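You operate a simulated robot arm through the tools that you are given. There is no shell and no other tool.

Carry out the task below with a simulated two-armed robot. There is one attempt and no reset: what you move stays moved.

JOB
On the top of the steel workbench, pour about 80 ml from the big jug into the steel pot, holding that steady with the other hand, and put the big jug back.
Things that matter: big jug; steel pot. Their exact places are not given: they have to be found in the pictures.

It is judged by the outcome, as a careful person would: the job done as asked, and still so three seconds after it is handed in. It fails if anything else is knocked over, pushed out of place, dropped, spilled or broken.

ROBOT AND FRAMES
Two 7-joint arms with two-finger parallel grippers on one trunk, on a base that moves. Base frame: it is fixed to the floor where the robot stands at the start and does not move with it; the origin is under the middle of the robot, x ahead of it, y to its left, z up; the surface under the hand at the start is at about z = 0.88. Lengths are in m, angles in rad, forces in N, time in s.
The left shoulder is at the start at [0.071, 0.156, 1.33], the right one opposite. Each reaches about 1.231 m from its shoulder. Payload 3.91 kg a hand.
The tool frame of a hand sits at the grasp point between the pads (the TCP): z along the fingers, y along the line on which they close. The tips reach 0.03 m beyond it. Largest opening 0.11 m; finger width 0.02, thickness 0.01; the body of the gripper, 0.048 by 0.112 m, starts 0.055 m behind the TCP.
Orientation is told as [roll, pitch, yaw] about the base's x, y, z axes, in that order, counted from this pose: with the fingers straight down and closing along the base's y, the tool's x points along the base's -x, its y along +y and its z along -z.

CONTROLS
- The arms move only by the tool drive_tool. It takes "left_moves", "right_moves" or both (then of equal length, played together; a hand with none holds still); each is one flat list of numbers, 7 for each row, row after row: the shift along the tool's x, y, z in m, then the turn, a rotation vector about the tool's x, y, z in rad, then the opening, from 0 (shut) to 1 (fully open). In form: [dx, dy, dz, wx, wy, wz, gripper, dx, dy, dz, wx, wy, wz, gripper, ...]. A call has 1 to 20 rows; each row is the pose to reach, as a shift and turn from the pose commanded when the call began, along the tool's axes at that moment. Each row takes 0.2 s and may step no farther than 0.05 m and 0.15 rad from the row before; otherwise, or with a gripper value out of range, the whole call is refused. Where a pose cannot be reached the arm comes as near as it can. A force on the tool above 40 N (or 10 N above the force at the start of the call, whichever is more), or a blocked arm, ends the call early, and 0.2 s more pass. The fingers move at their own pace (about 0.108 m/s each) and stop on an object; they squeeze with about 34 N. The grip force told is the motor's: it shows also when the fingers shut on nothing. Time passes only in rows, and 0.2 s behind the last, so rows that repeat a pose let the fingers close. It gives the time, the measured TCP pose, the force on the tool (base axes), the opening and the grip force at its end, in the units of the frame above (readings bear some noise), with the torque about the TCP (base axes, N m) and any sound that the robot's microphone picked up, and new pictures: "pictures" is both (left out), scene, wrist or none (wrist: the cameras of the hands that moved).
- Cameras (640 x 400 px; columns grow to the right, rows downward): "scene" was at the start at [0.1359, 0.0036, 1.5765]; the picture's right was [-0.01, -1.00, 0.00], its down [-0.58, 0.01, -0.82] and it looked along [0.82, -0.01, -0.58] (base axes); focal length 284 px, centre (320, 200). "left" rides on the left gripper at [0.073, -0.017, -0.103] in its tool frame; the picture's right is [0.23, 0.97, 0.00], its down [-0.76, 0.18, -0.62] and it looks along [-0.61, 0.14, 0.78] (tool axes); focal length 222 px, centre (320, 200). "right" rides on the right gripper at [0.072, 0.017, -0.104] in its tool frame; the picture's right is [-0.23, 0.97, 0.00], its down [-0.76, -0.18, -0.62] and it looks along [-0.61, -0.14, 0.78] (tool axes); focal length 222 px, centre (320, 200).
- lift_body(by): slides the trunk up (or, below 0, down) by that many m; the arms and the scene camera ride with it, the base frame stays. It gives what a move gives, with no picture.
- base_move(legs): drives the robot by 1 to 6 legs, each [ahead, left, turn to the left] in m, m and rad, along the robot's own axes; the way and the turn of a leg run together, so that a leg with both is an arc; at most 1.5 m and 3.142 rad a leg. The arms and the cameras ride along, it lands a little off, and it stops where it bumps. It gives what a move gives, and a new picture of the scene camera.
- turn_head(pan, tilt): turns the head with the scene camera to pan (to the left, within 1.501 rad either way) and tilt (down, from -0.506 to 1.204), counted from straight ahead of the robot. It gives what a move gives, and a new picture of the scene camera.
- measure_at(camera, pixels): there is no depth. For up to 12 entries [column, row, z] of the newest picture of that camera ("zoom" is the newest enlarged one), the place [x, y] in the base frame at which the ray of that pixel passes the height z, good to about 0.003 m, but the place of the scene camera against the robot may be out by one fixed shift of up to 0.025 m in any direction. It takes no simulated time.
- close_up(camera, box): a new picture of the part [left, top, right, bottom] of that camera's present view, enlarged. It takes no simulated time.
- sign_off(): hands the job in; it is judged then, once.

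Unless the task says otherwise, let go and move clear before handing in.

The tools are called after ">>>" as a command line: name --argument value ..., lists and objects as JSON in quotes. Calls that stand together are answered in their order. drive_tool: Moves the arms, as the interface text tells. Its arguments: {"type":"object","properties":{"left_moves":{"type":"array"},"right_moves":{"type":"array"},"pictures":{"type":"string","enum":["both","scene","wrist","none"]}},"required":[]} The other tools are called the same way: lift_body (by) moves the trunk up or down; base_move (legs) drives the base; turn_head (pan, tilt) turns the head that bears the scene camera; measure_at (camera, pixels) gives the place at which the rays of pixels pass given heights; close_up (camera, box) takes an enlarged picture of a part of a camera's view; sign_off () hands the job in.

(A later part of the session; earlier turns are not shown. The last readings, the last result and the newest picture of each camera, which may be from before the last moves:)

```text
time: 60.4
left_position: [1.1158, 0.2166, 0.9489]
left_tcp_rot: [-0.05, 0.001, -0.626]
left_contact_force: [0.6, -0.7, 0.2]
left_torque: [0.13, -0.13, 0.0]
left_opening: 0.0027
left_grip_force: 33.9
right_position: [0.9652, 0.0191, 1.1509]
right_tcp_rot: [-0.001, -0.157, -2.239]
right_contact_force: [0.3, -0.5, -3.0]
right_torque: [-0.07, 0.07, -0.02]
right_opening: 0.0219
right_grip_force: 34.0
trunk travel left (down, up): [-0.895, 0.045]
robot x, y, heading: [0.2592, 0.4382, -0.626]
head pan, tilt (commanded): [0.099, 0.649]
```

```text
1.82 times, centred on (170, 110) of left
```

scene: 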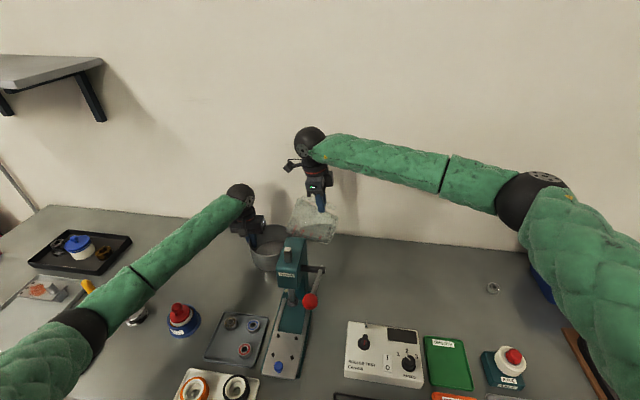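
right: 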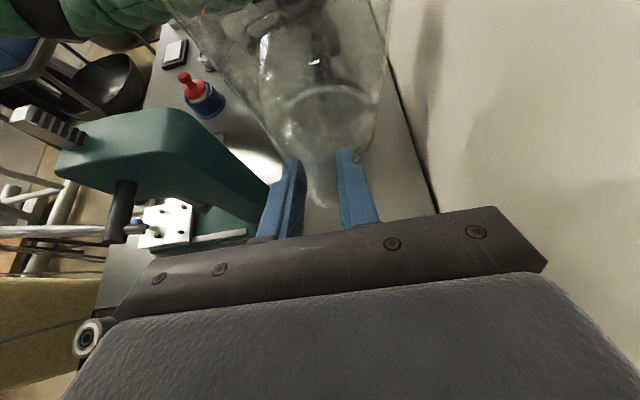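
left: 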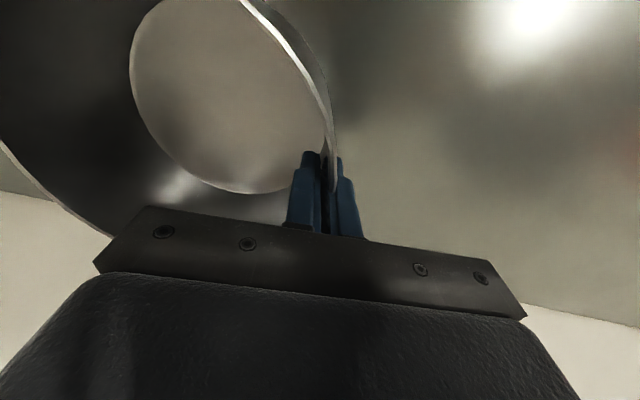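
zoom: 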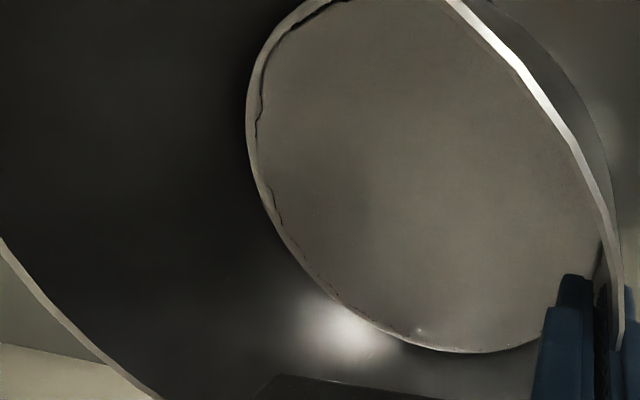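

No flow at 69° now, while at 69° before it was running. I'll go to 70.5° and look.

>>> drive_tool --right_moves '[0.0018, 0, -0.0007, 0, -0.0131, 0, 0, 0.0035, 0, -0.0013, 0, -0.0262, 0, 0, 0.0035, 0, -0.0013, 0, -0.0262, 0, 0, 0.0035, 0, -0.0013, 0, -0.0262, 0, 0]' --pictures "scene"

>>> close_up --camera "scene" --box '[250, 200, 340, 255]'

>>> close_up --camera "left" --box '[0, 0, 340, 220]'

```text
time: 61.4
left_position: [1.115, 0.2154, 0.9503]
left_tcp_rot: [-0.051, 0.001, -0.624]
left_contact_force: [0.5, -0.9, -0.2]
left_torque: [0.13, -0.15, -0.01]
left_opening: 0.0026
left_grip_force: 33.8
right_position: [0.9682, 0.0222, 1.1504]
right_tcp_rot: [0.0, -0.183, -2.238]
right_contact_force: [-0.5, -0.1, -2.6]
right_torque: [0.01, 0.0, 0.01]
right_opening: 0.0216
right_grip_force: 33.9
trunk travel left (down, up): [-0.895, 0.045]
robot x, y, heading: [0.2587, 0.4393, -0.625]
head pan, tilt (commanded): [0.099, 0.649]
```

scene: 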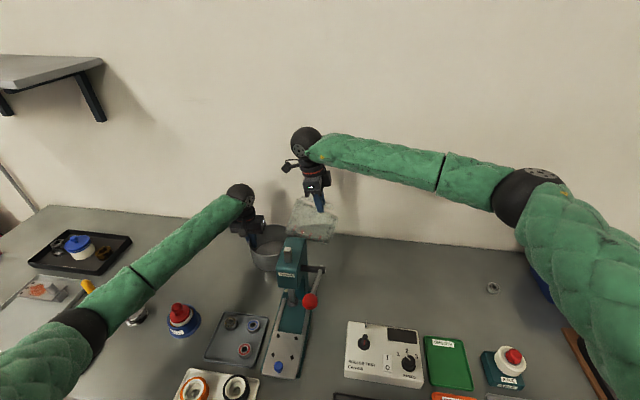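

```text
7.11 times, centred on (295, 228) of scene
```

zoom: 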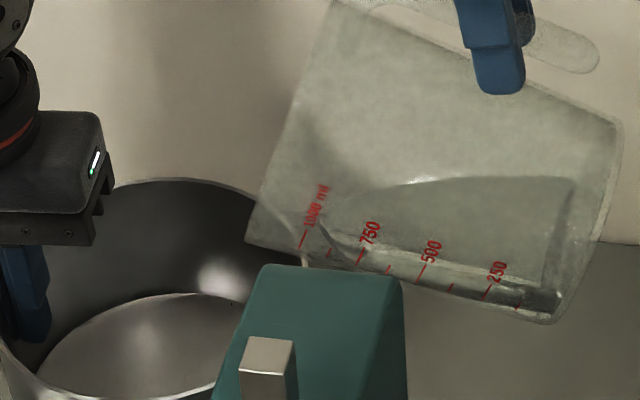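

```text
1.82 times, centred on (170, 110) of left
```

zoom: 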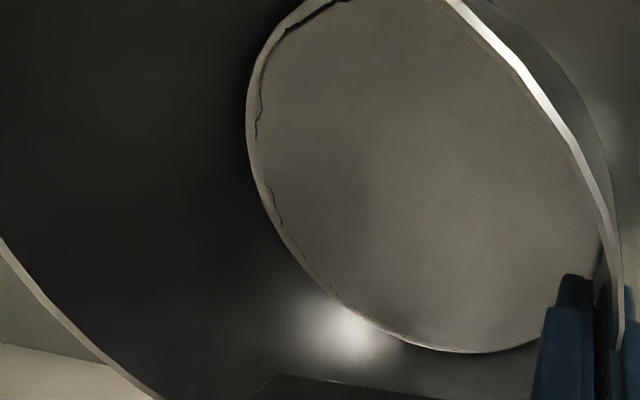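

>>> drive_tool --right_moves '[0.0015, 0, -0.002, 0, -0.0131, 0, 0, 0.0029, 0, -0.0041, 0, -0.0262, 0, 0, 0.0029, 0, -0.0041, 0, -0.0262, 0, 0, 0.0029, 0, -0.0041, 0, -0.0262, 0, 0]' --pictures "scene"

>>> close_up --camera "scene" --box '[250, 200, 340, 255]'

>>> close_up --camera "left" --box '[0, 0, 340, 220]'

```text
time: 62.4
left_position: [1.115, 0.2156, 0.9499]
left_tcp_rot: [-0.048, 0.002, -0.625]
left_contact_force: [-0.1, -0.9, 0.0]
left_torque: [0.18, -0.18, 0.0]
left_opening: 0.0024
left_grip_force: 33.9
right_position: [0.9708, 0.0255, 1.1545]
right_tcp_rot: [-0.001, -0.21, -2.239]
right_contact_force: [-0.3, 0.2, -3.5]
right_torque: [-0.03, 0.01, -0.01]
right_opening: 0.0217
right_grip_force: 34.1
trunk travel left (down, up): [-0.895, 0.045]
robot x, y, heading: [0.2568, 0.443, -0.627]
head pan, tilt (commanded): [0.099, 0.649]
```

scene: 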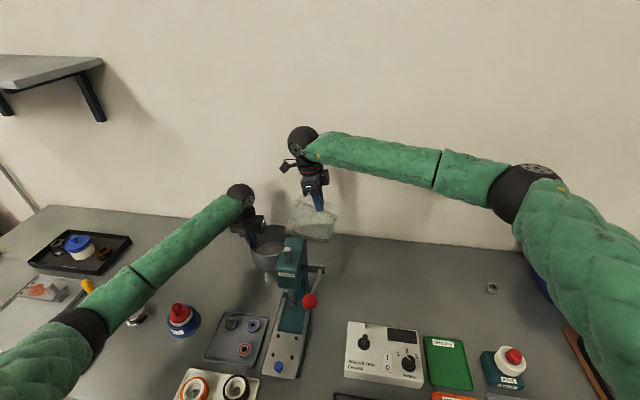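

```text
7.11 times, centred on (295, 228) of scene
```

zoom: 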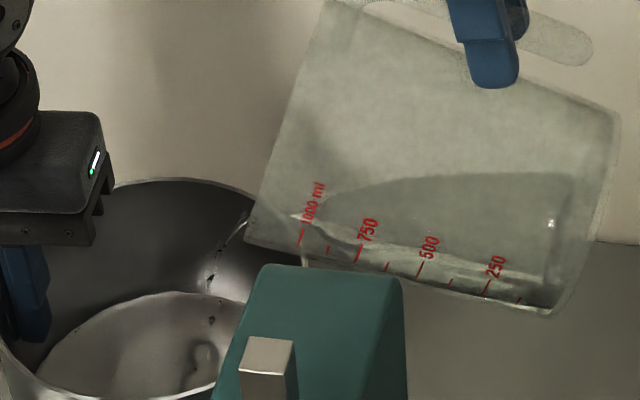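

```text
1.82 times, centred on (170, 110) of left
```

zoom: 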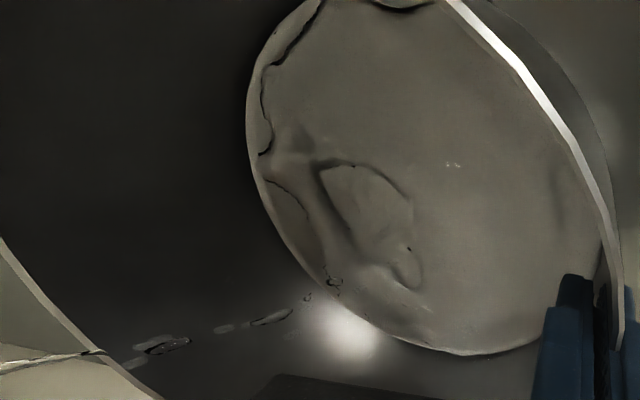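

Flow restarted near 71–72°, a clear shift from the first onset at about 67.5°, which suggests around 50–70 ml has gone so far. I'll hold at 72° a little longer to let it settle.

>>> drive_tool --right_moves '[0, 0, 0, 0, 0, 0, 0, 0, 0, 0, 0, 0, 0, 0, 0, 0, 0, 0, 0, 0, 0, 0, 0, 0, 0, 0, 0, 0, 0, 0, 0, 0, 0, 0, 0]' --pictures "scene"

>>> close_up --camera "scene" --box '[250, 200, 340, 255]'

>>> close_up --camera "left" --box '[0, 0, 340, 220]'

```text
time: 63.6
left_position: [1.1151, 0.2159, 0.9508]
left_tcp_rot: [-0.049, 0.002, -0.626]
left_contact_force: [0.2, 0.2, 0.0]
left_torque: [0.21, -0.14, -0.01]
left_opening: 0.0028
left_grip_force: 34.3
right_position: [0.97, 0.0256, 1.1529]
right_tcp_rot: [-0.001, -0.208, -2.237]
right_contact_force: [-0.3, -0.3, -3.2]
right_torque: [0.0, 0.05, 0.03]
right_opening: 0.0218
right_grip_force: 33.9
trunk travel left (down, up): [-0.895, 0.045]
robot x, y, heading: [0.2575, 0.4401, -0.628]
head pan, tilt (commanded): [0.099, 0.649]
```

scene: 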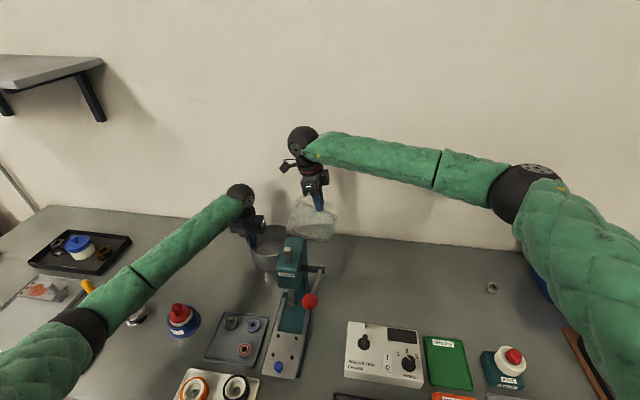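

```text
7.11 times, centred on (295, 228) of scene
```

zoom: 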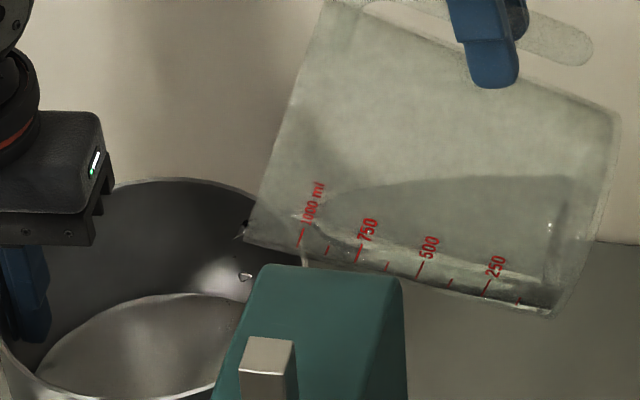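

```text
1.82 times, centred on (170, 110) of left
```

zoom: 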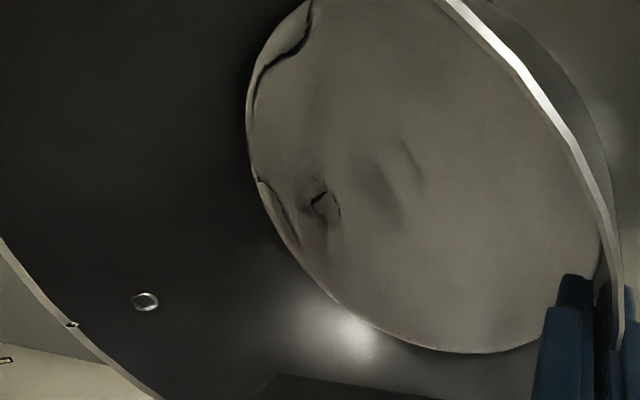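

The flow is down to single drops. I'll hold another second, then return upright over the pot to read level and load in exactly the same pose as last time.

>>> drive_tool --right_moves '[0, 0, 0, 0, 0, 0, 0, 0, 0, 0, 0, 0, 0, 0, 0, 0, 0, 0, 0, 0, 0, 0, 0, 0, 0, 0, 0, 0, -0.0158, 0, -0.0002, 0, 0.1047, 0, 0, -0.0297, 0, 0.0005, 0, 0.2094, 0, 0, -0.0419, 0, 0.0022, 0, 0.3142, 0, 0, -0.0518, 0, 0.0044, 0, 0.4189, 0, 0, -0.0597, 0, 0.0069, 0, 0.5236, 0, 0, -0.0654, 0, 0.0097, 0, 0.6283, 0, 0, -0.0689, 0, 0.0124, 0, 0.733, 0, 0, -0.0704, 0, 0.0148, 0, 0.8378, 0, 0, -0.0698, 0, 0.0168, 0, 0.9425, 0, 0, -0.0672, 0, 0.0181, 0, 1.0472, 0, 0, -0.0627, 0, 0.0182, 0, 1.1519, 0, 0, -0.0563, 0, 0.0175, 0, 1.2566, 0, 0, -0.0563, 0, 0.0175, 0, 1.2566, 0, 0, -0.0563, 0, 0.0175, 0, 1.2566, 0, 0, -0.0563, 0, 0.0175, 0, 1.2566, 0, 0]' --pictures "none"

>>> drive_tool --right_moves '[0, 0, 0, 0, 0, 0, 0, 0, 0, 0, 0, 0, 0, 0, 0, 0, 0, 0, 0, 0, 0]' --pictures "none"

>>> drive_tool --right_moves '[0, 0, 0, 0, 0, 0, 0, 0, 0, 0, 0, 0, 0, 0]' --pictures "scene"

>>> close_up --camera "scene" --box '[285, 198, 335, 230]'

>>> close_up --camera "scene" --box '[290, 212, 318, 230]'

>>> close_up --camera "left" --box '[0, 0, 340, 220]'

```text
time: 67.6
left_position: [1.1158, 0.2165, 0.9492]
left_tcp_rot: [-0.049, 0.001, -0.624]
left_contact_force: [-0.1, 0.3, -0.9]
left_torque: [0.25, -0.09, -0.03]
left_opening: 0.0026
left_grip_force: 34.0
right_position: [0.9345, -0.0206, 1.148]
right_tcp_rot: [0.0, 1.048, -2.245]
right_contact_force: [0.9, -0.2, -3.2]
right_torque: [-0.23, 0.15, -0.05]
right_opening: 0.0216
right_grip_force: 34.2
trunk travel left (down, up): [-0.895, 0.045]
robot x, y, heading: [0.2568, 0.4408, -0.626]
head pan, tilt (commanded): [0.099, 0.649]
```

```text
time: 68.4
left_position: [1.1148, 0.2162, 0.9498]
left_tcp_rot: [-0.047, 0.0, -0.626]
left_contact_force: [-0.3, -0.4, -0.3]
left_torque: [0.16, -0.11, -0.02]
left_opening: 0.0028
left_grip_force: 34.1
right_position: [0.9334, -0.0205, 1.1484]
right_tcp_rot: [-0.003, 1.049, -2.242]
right_contact_force: [-0.7, -0.5, -2.2]
right_torque: [-0.18, 0.16, 0.01]
right_opening: 0.0214
right_grip_force: 34.8
trunk travel left (down, up): [-0.895, 0.045]
robot x, y, heading: [0.2616, 0.4365, -0.624]
head pan, tilt (commanded): [0.099, 0.649]
```

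```text
time: 69.0
left_position: [1.1149, 0.2169, 0.9505]
left_tcp_rot: [-0.049, 0.001, -0.624]
left_contact_force: [-0.1, 0.0, -0.3]
left_torque: [0.16, -0.14, -0.02]
left_opening: 0.0027
left_grip_force: 33.8
right_position: [0.934, -0.0194, 1.1486]
right_tcp_rot: [-0.002, 1.047, -2.242]
right_contact_force: [-0.7, 0.3, -2.1]
right_torque: [-0.23, 0.17, 0.01]
right_opening: 0.0214
right_grip_force: 34.3
trunk travel left (down, up): [-0.895, 0.045]
robot x, y, heading: [0.2631, 0.4421, -0.628]
head pan, tilt (commanded): [0.099, 0.649]
```

scene: 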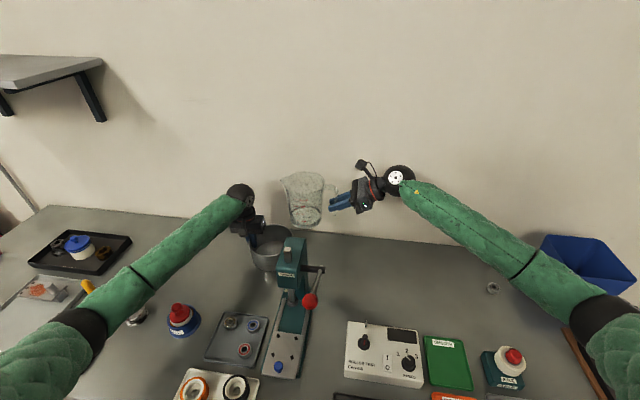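

```text
12.50 times, centred on (310, 214) of scene
```

zoom: 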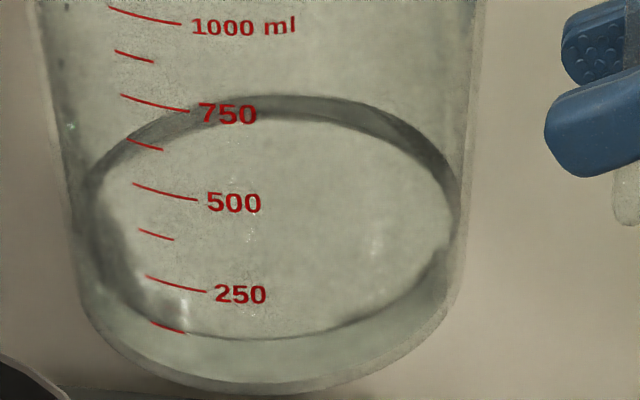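

```text
16.00 times, centred on (304, 221) of scene
```

zoom: 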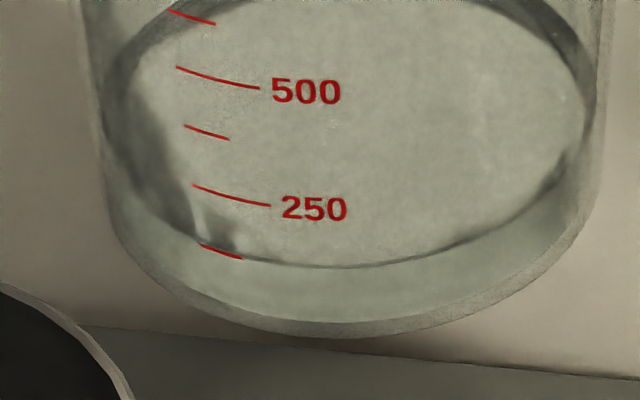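

```text
1.82 times, centred on (170, 110) of left
```

zoom: 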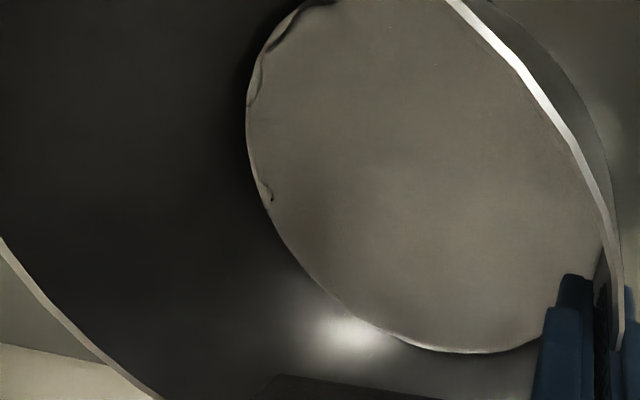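

Now the contact line is clean and lies just under the 125 mark (about 119 ml left). Before moving away from the pot, I'll check the spout tip for hanging drops.

>>> close_up --camera "scene" --box '[275, 165, 325, 200]'

>>> close_up --camera "scene" --box '[245, 205, 305, 250]'

```text
11.43 times, centred on (300, 182) of scene
```

zoom: 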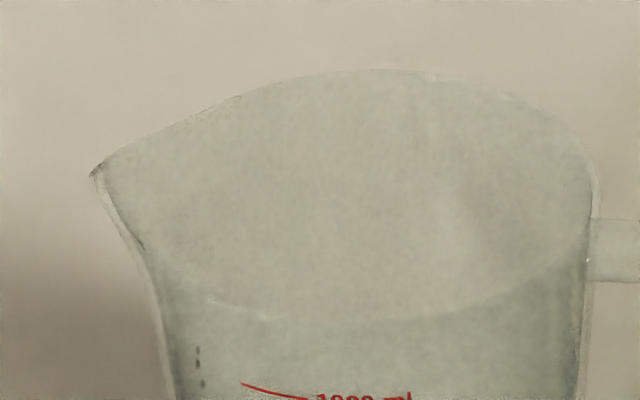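

```text
8.89 times, centred on (275, 228) of scene
```

zoom: 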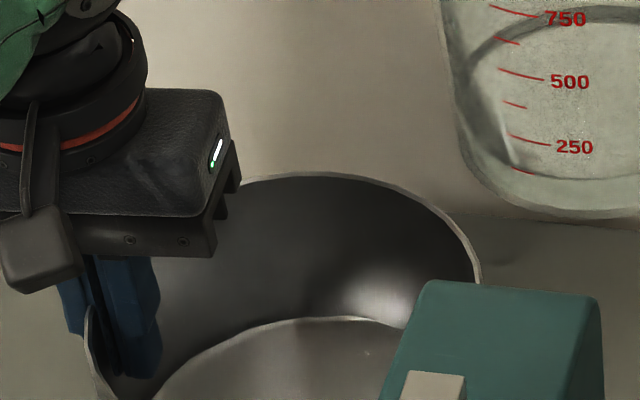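

The spout shows no hanging drop. I'll carry the jug back level to just above its original spot, to compare the level with the first picture in the same view.

>>> drive_tool --right_moves '[-0.0104, 0, -0.018, 0, 0, 0, 0, -0.0208, 0, -0.0361, 0, 0, 0, 0, -0.0312, 0, -0.0541, 0, 0, 0, 0, -0.0417, 0, -0.0722, 0, 0, 0, 0, -0.0521, 0, -0.0902, 0, 0, 0, 0, -0.0625, 0, -0.1083, 0, 0, 0, 0, -0.0724, -0.0165, -0.1254, 0, 0, 0, 0, -0.0823, -0.033, -0.1425, 0, 0, 0, 0, -0.0921, -0.0495, -0.1596, 0, 0, 0, 0, -0.102, -0.066, -0.1767, 0, 0, 0, 0, -0.1193, -0.066, -0.1667, 0, 0, 0, 0, -0.1366, -0.066, -0.1567, 0, 0, 0, 0, -0.154, -0.066, -0.1467, 0, 0, 0, 0, -0.1713, -0.066, -0.1367, 0, 0, 0, 0, -0.1886, -0.066, -0.1267, 0, 0, 0, 0, -0.2059, -0.066, -0.1167, 0, 0, 0, 0, -0.2232, -0.066, -0.1067, 0, 0, 0, 0, -0.2405, -0.066, -0.0967, 0, 0, 0, 0, -0.2405, -0.066, -0.0967, 0, 0, 0, 0]' --pictures "both"

>>> turn_head --pan -0.15 --tilt 0.7

>>> close_up --camera "scene" --box '[280, 190, 400, 270]'

```text
time: 73.0
left_position: [1.1146, 0.2165, 0.9499]
left_tcp_rot: [-0.048, 0.002, -0.625]
left_contact_force: [0.6, -0.5, 0.5]
left_torque: [0.18, -0.15, 0.01]
left_opening: 0.0026
left_grip_force: 34.2
right_position: [0.754, -0.1399, 0.9895]
right_tcp_rot: [-0.002, 1.049, -2.24]
right_contact_force: [-1.1, 0.3, -2.8]
right_torque: [-0.2, 0.14, 0.02]
right_opening: 0.0215
right_grip_force: 33.8
trunk travel left (down, up): [-0.895, 0.045]
robot x, y, heading: [0.26, 0.4438, -0.623]
head pan, tilt (commanded): [0.099, 0.649]
```

scene: 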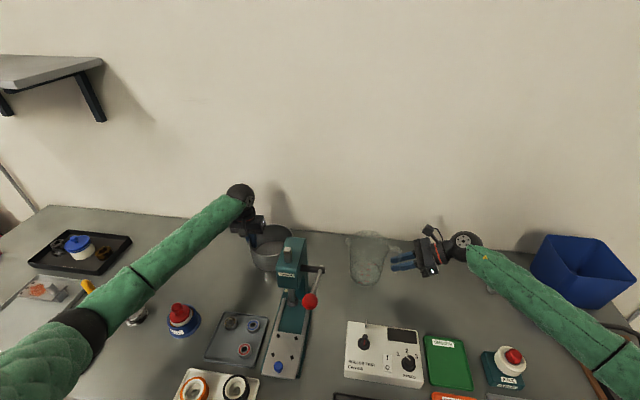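
right: 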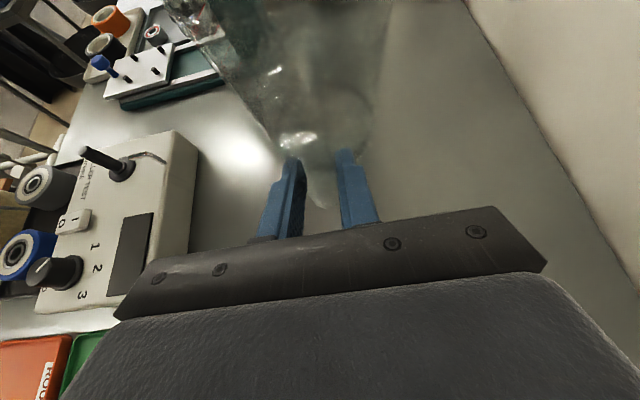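

```text
time: 73.8
left_position: [1.116, 0.2157, 0.9505]
left_tcp_rot: [-0.05, 0.002, -0.625]
left_contact_force: [-0.6, 0.0, -0.5]
left_torque: [0.19, -0.14, 0.01]
left_opening: 0.0027
left_grip_force: 34.0
right_position: [0.7542, -0.1402, 0.9895]
right_tcp_rot: [0.0, 1.047, -2.242]
right_contact_force: [0.3, 0.0, -1.6]
right_torque: [-0.17, 0.11, -0.03]
right_opening: 0.0217
right_grip_force: 34.2
trunk travel left (down, up): [-0.895, 0.045]
robot x, y, heading: [0.2571, 0.4397, -0.627]
head pan, tilt (commanded): [-0.15, 0.7]
```

scene: 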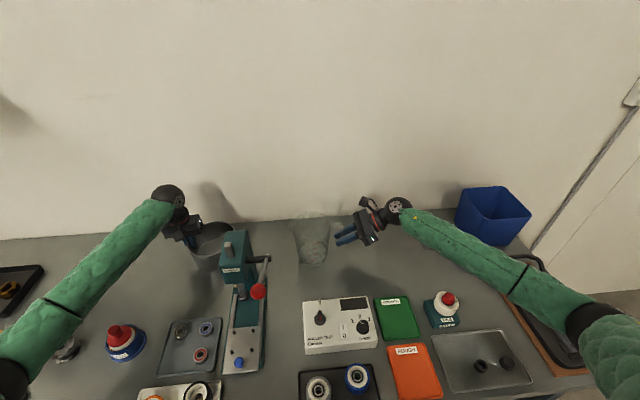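

```text
5.00 times, centred on (340, 230) of scene
```

zoom: 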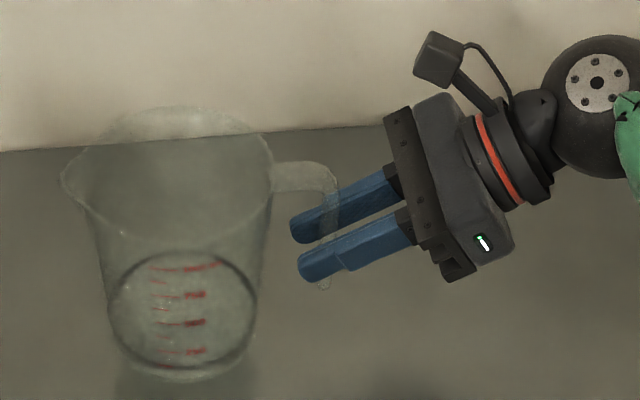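

I'll lower the jug gently onto its original spot, still gripped, and then compare the level with the first picture.

>>> drive_tool --right_moves '[-0.0065, 0, 0.0038, 0, 0, 0, 0, -0.013, 0, 0.0075, 0, 0, 0, 0, -0.0195, 0, 0.0113, 0, 0, 0, 0, -0.0225, 0, 0.013, 0, 0, 0, 0, -0.0242, 0, 0.014, 0, 0, 0, 0, -0.0255, 0, 0.0148, 0, 0, 0, 0, -0.0265, 0, 0.0153, 0, 0, 0, 0, -0.0265, 0, 0.0153, 0, 0, 0, 0]' --pictures "both"

>>> close_up --camera "scene" --box '[290, 235, 346, 270]'

```text
time: 75.6
left_position: [1.1133, 0.2159, 0.9515]
left_tcp_rot: [-0.049, 0.002, -0.626]
left_contact_force: [0.7, 0.0, 0.0]
left_torque: [0.2, -0.14, 0.04]
left_opening: 0.0027
left_grip_force: 33.9
right_position: [0.7558, -0.1391, 0.9586]
right_tcp_rot: [0.0, 1.049, -2.241]
right_contact_force: [-0.5, -1.8, 7.9]
right_torque: [0.8, -0.73, -0.01]
right_opening: 0.0218
right_grip_force: 33.8
trunk travel left (down, up): [-0.895, 0.045]
robot x, y, heading: [0.2583, 0.4391, -0.628]
head pan, tilt (commanded): [-0.15, 0.7]
```

scene: 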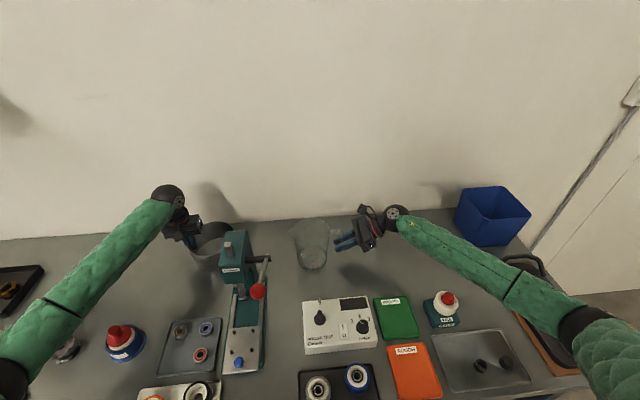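
right: 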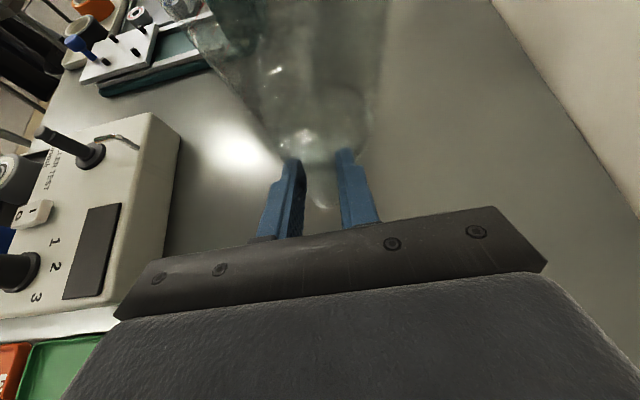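

```text
11.43 times, centred on (318, 252) of scene
```

zoom: 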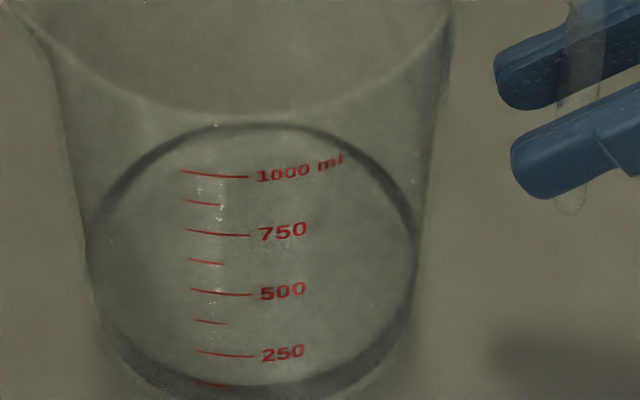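

>>> close_up --camera "scene" --box '[280, 200, 400, 280]'

>>> close_up --camera "scene" --box '[290, 245, 346, 280]'

```text
5.00 times, centred on (340, 240) of scene
```

zoom: 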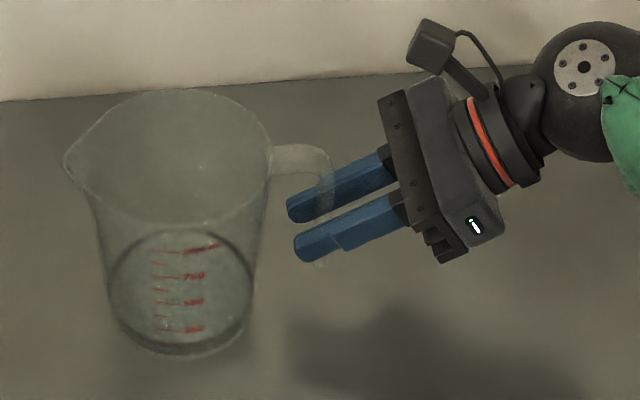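

```text
11.43 times, centred on (318, 262) of scene
```

zoom: 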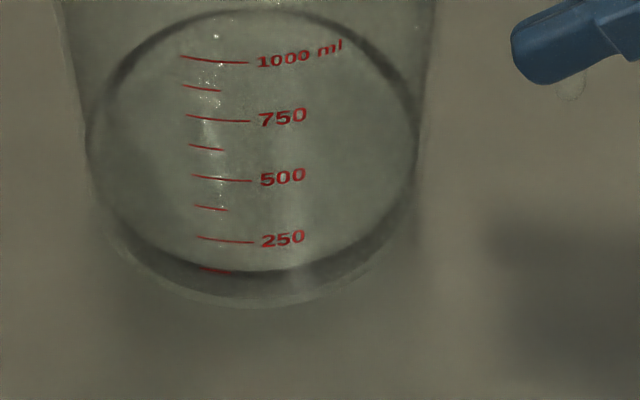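

In the same view the level now reads about 130–135 ml, against about 186 ml at the start on the same scale, so only about 50 ml went over. I'll lift the jug again along the same path and pour roughly 30 ml more.

>>> drive_tool --right_moves '[0.0087, 0, -0.005, 0, 0, 0, 0, 0.026, 0, -0.015, 0, 0, 0, 0, 0.0476, 0, -0.0275, 0, 0, 0, 0, 0.0693, 0, -0.04, 0, 0, 0, 0, 0.0909, 0, -0.0525, 0, 0, 0, 0, 0.1126, 0, -0.065, 0, 0, 0, 0, 0.1342, 0, -0.0775, 0, 0, 0, 0, 0.1559, 0, -0.09, 0, 0, 0, 0, 0.1711, 0.0132, -0.0849, 0, 0, 0, 0, 0.1786, 0.0264, -0.0719, 0, 0, 0, 0, 0.1876, 0.0396, -0.0563, 0, 0, 0, 0, 0.1976, 0.0528, -0.039, 0, 0, 0, 0, 0.2091, 0.066, -0.0191, 0, 0, 0, 0, 0.2206, 0.066, 0.0008, 0, 0, 0, 0, 0.2321, 0.066, 0.0207, 0, 0, 0, 0, 0.2436, 0.066, 0.0407, 0, 0, 0, 0, 0.2551, 0.066, 0.0606, 0, 0, 0, 0, 0.2671, 0.066, 0.0814, 0, 0, 0, 0, 0.2671, 0.066, 0.0814, 0, 0, 0, 0]' --pictures "none"

>>> turn_head --pan 0.1 --tilt 0.65

>>> close_up --camera "scene" --box '[240, 130, 380, 250]'

>>> close_up --camera "scene" --box '[285, 198, 335, 230]'

```text
time: 79.6
left_position: [1.1152, 0.2159, 0.9494]
left_tcp_rot: [-0.046, 0.003, -0.625]
left_contact_force: [-0.9, 0.0, 0.4]
left_torque: [0.2, -0.12, -0.01]
left_opening: 0.0026
left_grip_force: 33.9
right_position: [0.9337, -0.0209, 1.1469]
right_tcp_rot: [-0.001, 1.048, -2.241]
right_contact_force: [-0.1, -0.4, -2.6]
right_torque: [-0.19, 0.12, -0.03]
right_opening: 0.0216
right_grip_force: 34.3
trunk travel left (down, up): [-0.895, 0.045]
robot x, y, heading: [0.2545, 0.4395, -0.627]
head pan, tilt (commanded): [-0.15, 0.7]
```

```text
time: 80.4
left_position: [1.1148, 0.2159, 0.9495]
left_tcp_rot: [-0.049, 0.002, -0.625]
left_contact_force: [-1.6, -0.2, -0.9]
left_torque: [0.21, -0.08, 0.02]
left_opening: 0.0025
left_grip_force: 34.1
right_position: [0.9334, -0.0198, 1.1477]
right_tcp_rot: [-0.001, 1.046, -2.24]
right_contact_force: [0.1, 0.3, -2.7]
right_torque: [-0.17, 0.12, 0.01]
right_opening: 0.0217
right_grip_force: 34.1
trunk travel left (down, up): [-0.895, 0.045]
robot x, y, heading: [0.2593, 0.4399, -0.627]
head pan, tilt (commanded): [0.099, 0.649]
```

scene: 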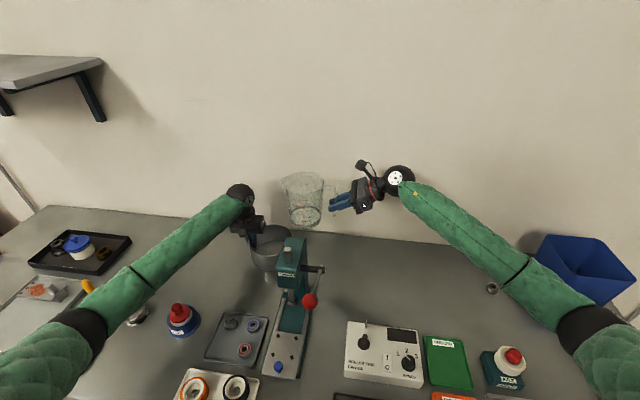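

```text
3.33 times, centred on (310, 190) of scene
```

zoom: 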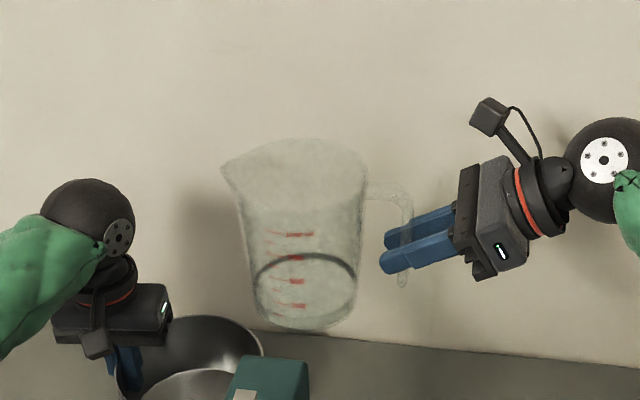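

```text
12.50 times, centred on (310, 214) of scene
```

zoom: 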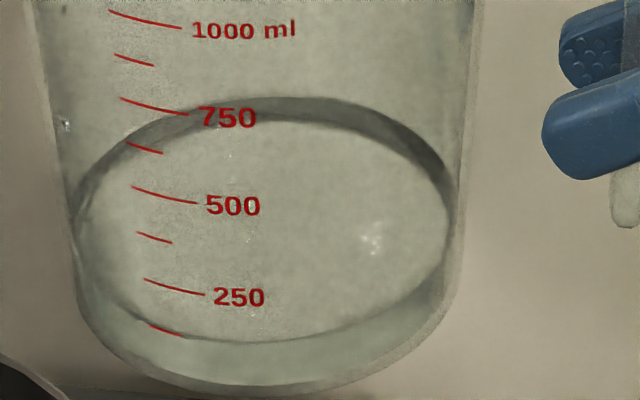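

The jug is back over the pot in the same pose, with the level at the 125 mark. I'll tilt along the same path to 73° and watch the stream.

>>> drive_tool --right_moves '[-0.0027, 0, -0.0058, 0, -0.1047, 0, 0, -0.0039, 0, -0.0102, 0, -0.2094, 0, 0, -0.0035, 0, -0.0131, 0, -0.3142, 0, 0, -0.0018, 0, -0.0143, 0, -0.4189, 0, 0, 0.0009, 0, -0.0136, 0, -0.5236, 0, 0, 0.0046, 0, -0.0111, 0, -0.6283, 0, 0, 0.0091, 0, -0.0065, 0, -0.733, 0, 0, 0.0139, 0, 0.0002, 0, -0.8378, 0, 0, 0.019, 0, 0.009, 0, -0.9425, 0, 0, 0.0244, 0, 0.02, 0, -1.0472, 0, 0, 0.0294, 0, 0.033, 0, -1.1519, 0, 0, 0.0268, 0, 0.044, 0, -1.2043, 0, 0, 0.0292, 0, 0.0467, 0, -1.2305, 0, 0, 0.034, 0, 0.0481, 0, -1.2566, 0, 0, 0.0373, 0, 0.0492, 0, -1.2741, 0, 0, 0.0373, 0, 0.0492, 0, -1.2741, 0, 0, 0.0373, 0, 0.0492, 0, -1.2741, 0, 0]' --pictures "both"

>>> close_up --camera "scene" --box '[250, 200, 340, 255]'

>>> close_up --camera "left" --box '[0, 0, 340, 220]'

```text
time: 84.0
left_position: [1.1161, 0.2166, 0.9504]
left_tcp_rot: [-0.051, 0.002, -0.623]
left_contact_force: [1.1, -1.4, 0.5]
left_torque: [0.13, -0.17, 0.03]
left_opening: 0.0027
left_grip_force: 34.3
right_position: [0.9715, 0.0273, 1.155]
right_tcp_rot: [-0.001, -0.227, -2.241]
right_contact_force: [0.0, 0.3, -2.1]
right_torque: [-0.01, 0.03, -0.04]
right_opening: 0.0218
right_grip_force: 33.5
trunk travel left (down, up): [-0.895, 0.045]
robot x, y, heading: [0.2622, 0.4424, -0.625]
head pan, tilt (commanded): [0.099, 0.649]
```

scene: 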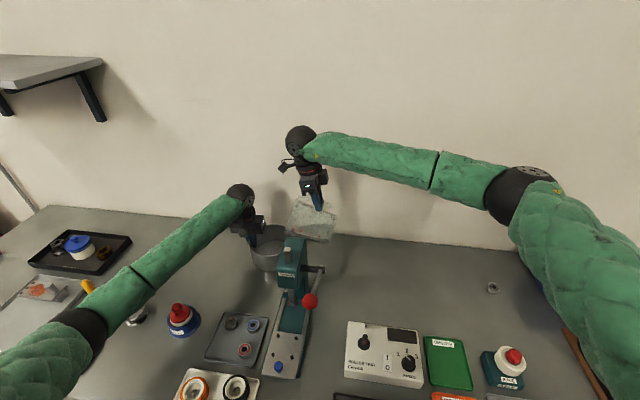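
right: 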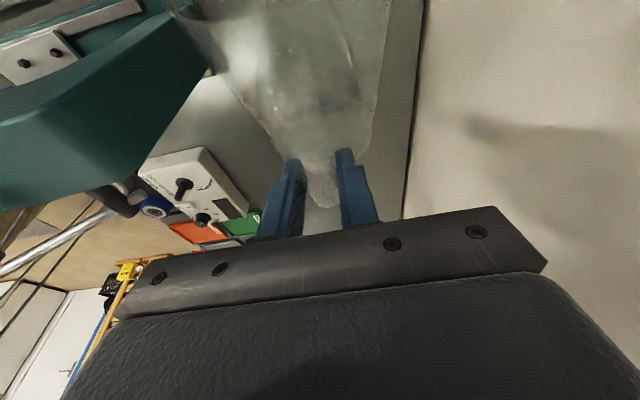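

```text
7.11 times, centred on (295, 228) of scene
```

zoom: 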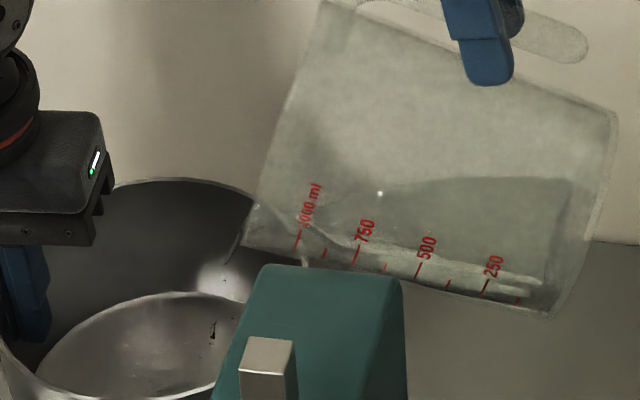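

```text
1.82 times, centred on (170, 110) of left
```

zoom: 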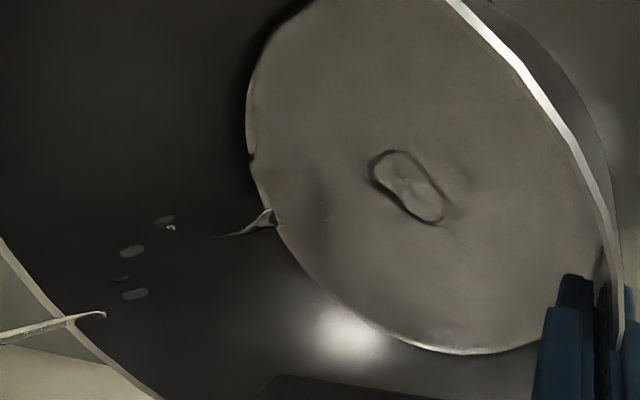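

A thin stream is running at 73°. I'll go to 74° and hold about 2 s.

>>> drive_tool --right_moves '[0.001, 0, -0.0014, 0, -0.0087, 0, 0, 0.002, 0, -0.0028, 0, -0.0175, 0, 0, 0.002, 0, -0.0028, 0, -0.0175, 0, 0, 0.002, 0, -0.0028, 0, -0.0175, 0, 0, 0.002, 0, -0.0028, 0, -0.0175, 0, 0, 0.002, 0, -0.0028, 0, -0.0175, 0, 0, 0.002, 0, -0.0028, 0, -0.0175, 0, 0, 0.002, 0, -0.0028, 0, -0.0175, 0, 0, 0.002, 0, -0.0028, 0, -0.0175, 0, 0]' --pictures "scene"

>>> close_up --camera "scene" --box '[250, 200, 340, 255]'

>>> close_up --camera "left" --box '[0, 0, 340, 220]'

```text
time: 86.0
left_position: [1.1154, 0.2166, 0.9497]
left_tcp_rot: [-0.048, 0.002, -0.622]
left_contact_force: [0.9, 0.3, 0.7]
left_torque: [0.19, -0.18, 0.0]
left_opening: 0.0025
left_grip_force: 33.7
right_position: [0.9732, 0.0297, 1.1593]
right_tcp_rot: [-0.003, -0.244, -2.241]
right_contact_force: [-0.4, -0.5, -2.1]
right_torque: [0.0, 0.03, -0.01]
right_opening: 0.0215
right_grip_force: 34.4
trunk travel left (down, up): [-0.895, 0.045]
robot x, y, heading: [0.259, 0.4363, -0.625]
head pan, tilt (commanded): [0.099, 0.649]
```

scene: 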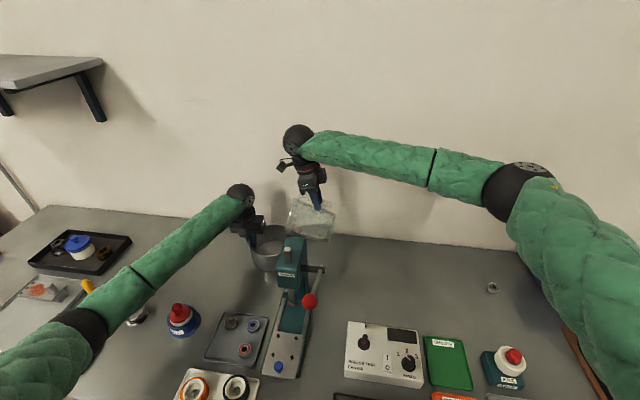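

```text
7.11 times, centred on (295, 228) of scene
```

zoom: 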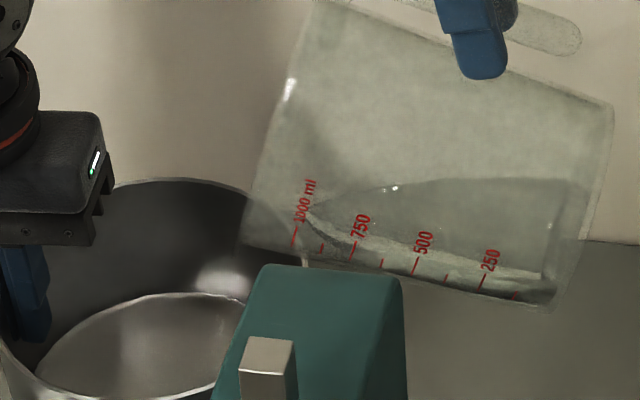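

```text
1.82 times, centred on (170, 110) of left
```

zoom: 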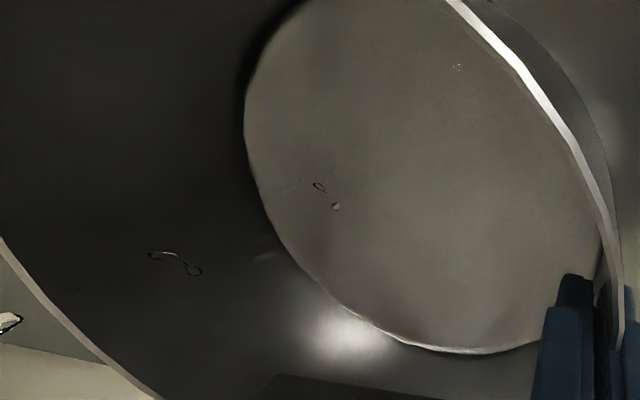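

At 74° the stream has died down to drops. I'll return upright over the pot and read the level again.

>>> drive_tool --right_moves '[-0.007, 0, 0.0014, 0, 0.0698, 0, 0, -0.0215, 0, 0.0028, 0, 0.1396, 0, 0, -0.0352, 0, 0.004, 0, 0.2443, 0, 0, -0.0474, 0, 0.006, 0, 0.349, 0, 0, -0.0573, 0, 0.0083, 0, 0.4537, 0, 0, -0.0652, 0, 0.0108, 0, 0.5585, 0, 0, -0.0709, 0, 0.0136, 0, 0.6632, 0, 0, -0.0744, 0, 0.0163, 0, 0.7679, 0, 0, -0.0759, 0, 0.0187, 0, 0.8727, 0, 0, -0.0753, 0, 0.0207, 0, 0.9774, 0, 0, -0.0727, 0, 0.022, 0, 1.0821, 0, 0, -0.0682, 0, 0.0221, 0, 1.1868, 0, 0, -0.0618, 0, 0.0214, 0, 1.2915, 0, 0, -0.0618, 0, 0.0214, 0, 1.2915, 0, 0, -0.0618, 0, 0.0214, 0, 1.2915, 0, 0, -0.0618, 0, 0.0214, 0, 1.2915, 0, 0, -0.0618, 0, 0.0214, 0, 1.2915, 0, 0, -0.0618, 0, 0.0214, 0, 1.2915, 0, 0]' --pictures "scene"

>>> close_up --camera "scene" --box '[285, 198, 335, 230]'

>>> close_up --camera "scene" --box '[290, 212, 318, 230]'

>>> close_up --camera "left" --box '[0, 0, 340, 220]'

```text
time: 89.8
left_position: [1.1155, 0.2161, 0.9496]
left_tcp_rot: [-0.049, 0.002, -0.625]
left_contact_force: [0.2, 0.7, -0.5]
left_torque: [0.25, -0.13, 0.01]
left_opening: 0.0025
left_grip_force: 33.7
right_position: [0.9332, -0.0219, 1.152]
right_tcp_rot: [-0.001, 1.048, -2.241]
right_contact_force: [-0.4, 0.6, -2.5]
right_torque: [-0.19, 0.16, -0.02]
right_opening: 0.0216
right_grip_force: 34.2
trunk travel left (down, up): [-0.895, 0.045]
robot x, y, heading: [0.2614, 0.4355, -0.627]
head pan, tilt (commanded): [0.099, 0.649]
```

scene: 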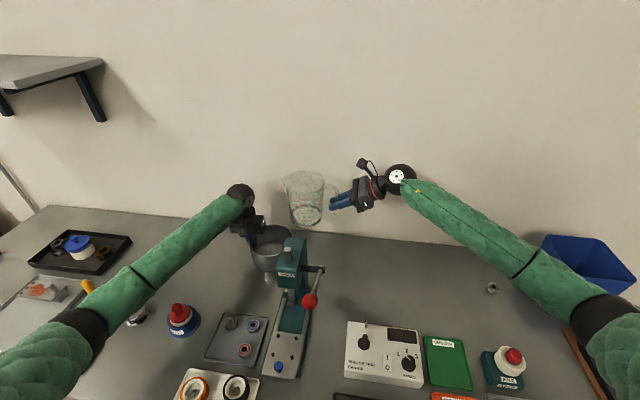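

```text
12.50 times, centred on (310, 214) of scene
```

zoom: 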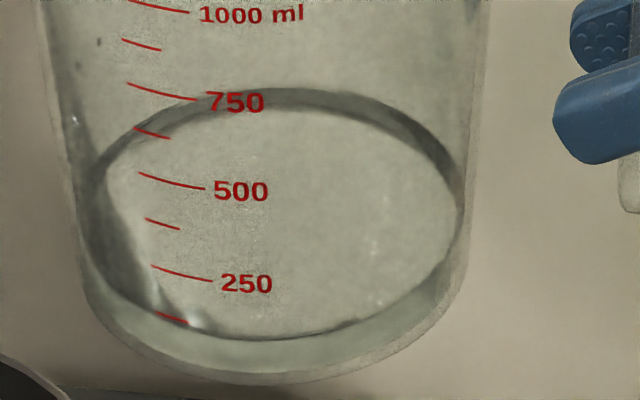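

```text
16.00 times, centred on (304, 221) of scene
```

zoom: 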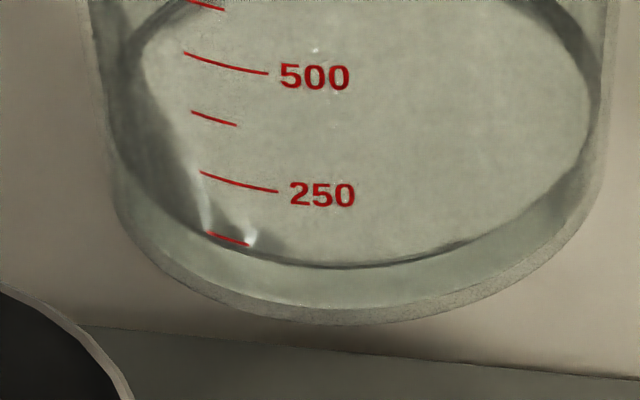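

```text
1.82 times, centred on (170, 110) of left
```

zoom: 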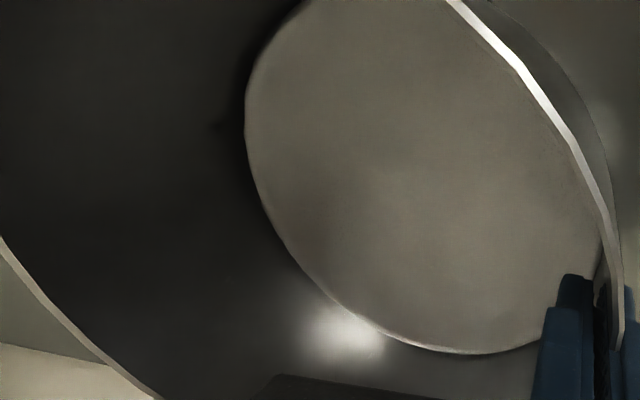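

The level has dropped to about 105–115 ml, so roughly 75 ml has been poured in total. I'll check the spout for drops before leaving the pot.

>>> close_up --camera "scene" --box '[275, 160, 325, 195]'

>>> close_up --camera "scene" --box '[240, 200, 330, 260]'

```text
11.43 times, centred on (300, 178) of scene
```

zoom: 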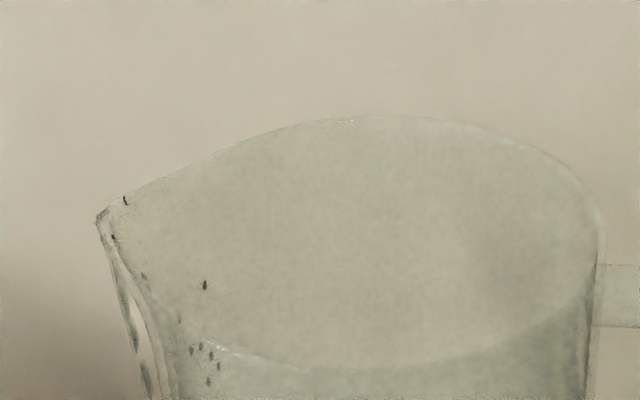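

```text
6.67 times, centred on (285, 230) of scene
```

zoom: 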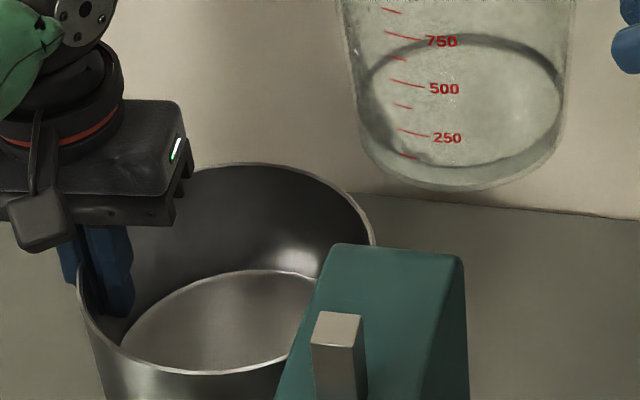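

I see small dark beads along the spout's edge near zoom (100–150, 215–390). I'll wait over the pot for 2 s and look whether they drain.

>>> drive_tool --right_moves '[0, 0, 0, 0, 0, 0, 0, 0, 0, 0, 0, 0, 0, 0, 0, 0, 0, 0, 0, 0, 0, 0, 0, 0, 0, 0, 0, 0, 0, 0, 0, 0, 0, 0, 0, 0, 0, 0, 0, 0, 0, 0, 0, 0, 0, 0, 0, 0, 0, 0, 0, 0, 0, 0, 0, 0, 0, 0, 0, 0, 0, 0, 0]' --pictures "scene"

>>> close_up --camera "scene" --box '[275, 160, 325, 195]'

>>> close_up --camera "scene" --box '[275, 180, 325, 215]'

>>> close_up --camera "scene" --box '[290, 212, 318, 230]'

```text
time: 91.8
left_position: [1.1153, 0.2155, 0.9505]
left_tcp_rot: [-0.049, 0.0, -0.624]
left_contact_force: [-0.4, -0.3, 0.2]
left_torque: [0.19, -0.14, -0.01]
left_opening: 0.0025
left_grip_force: 34.0
right_position: [0.9335, -0.0224, 1.1515]
right_tcp_rot: [-0.002, 1.048, -2.24]
right_contact_force: [0.1, -0.2, -1.7]
right_torque: [-0.17, 0.15, -0.03]
right_opening: 0.0216
right_grip_force: 34.3
trunk travel left (down, up): [-0.895, 0.045]
robot x, y, heading: [0.2587, 0.443, -0.617]
head pan, tilt (commanded): [0.099, 0.649]
```

scene: 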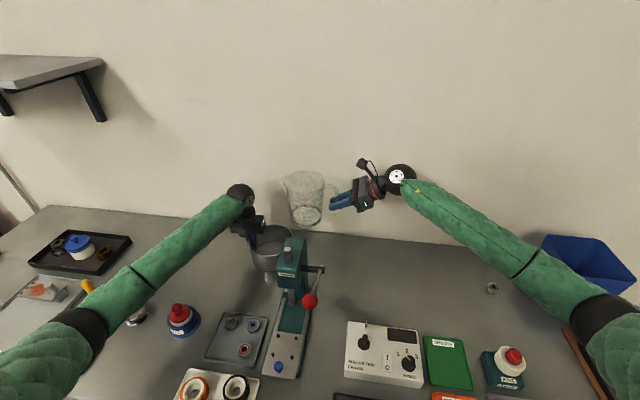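

```text
11.43 times, centred on (300, 178) of scene
```

zoom: 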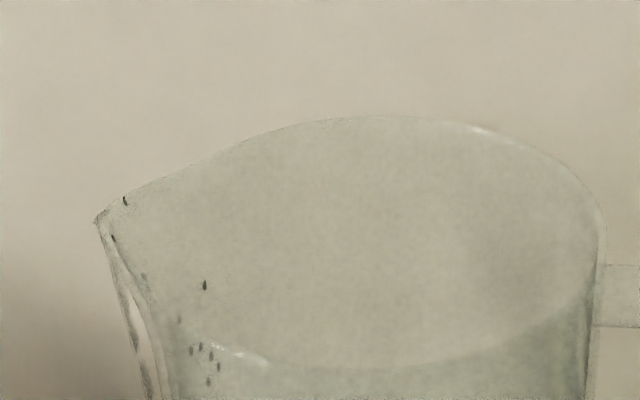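

```text
11.43 times, centred on (300, 198) of scene
```

zoom: 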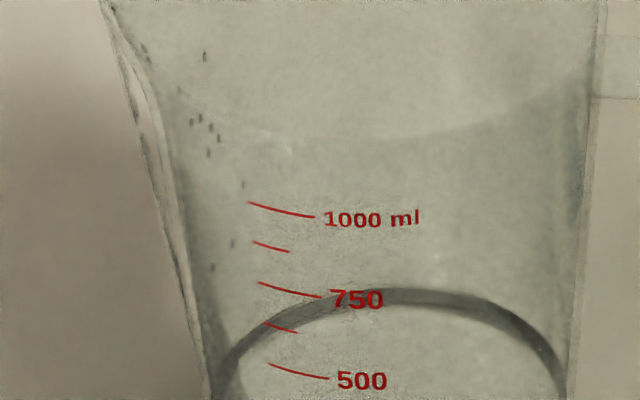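

```text
16.00 times, centred on (304, 221) of scene
```

zoom: 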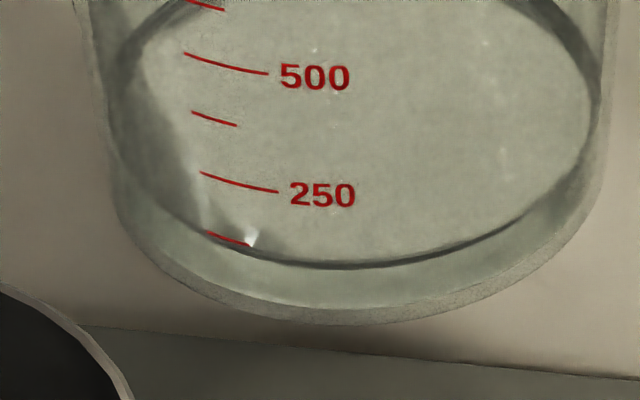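

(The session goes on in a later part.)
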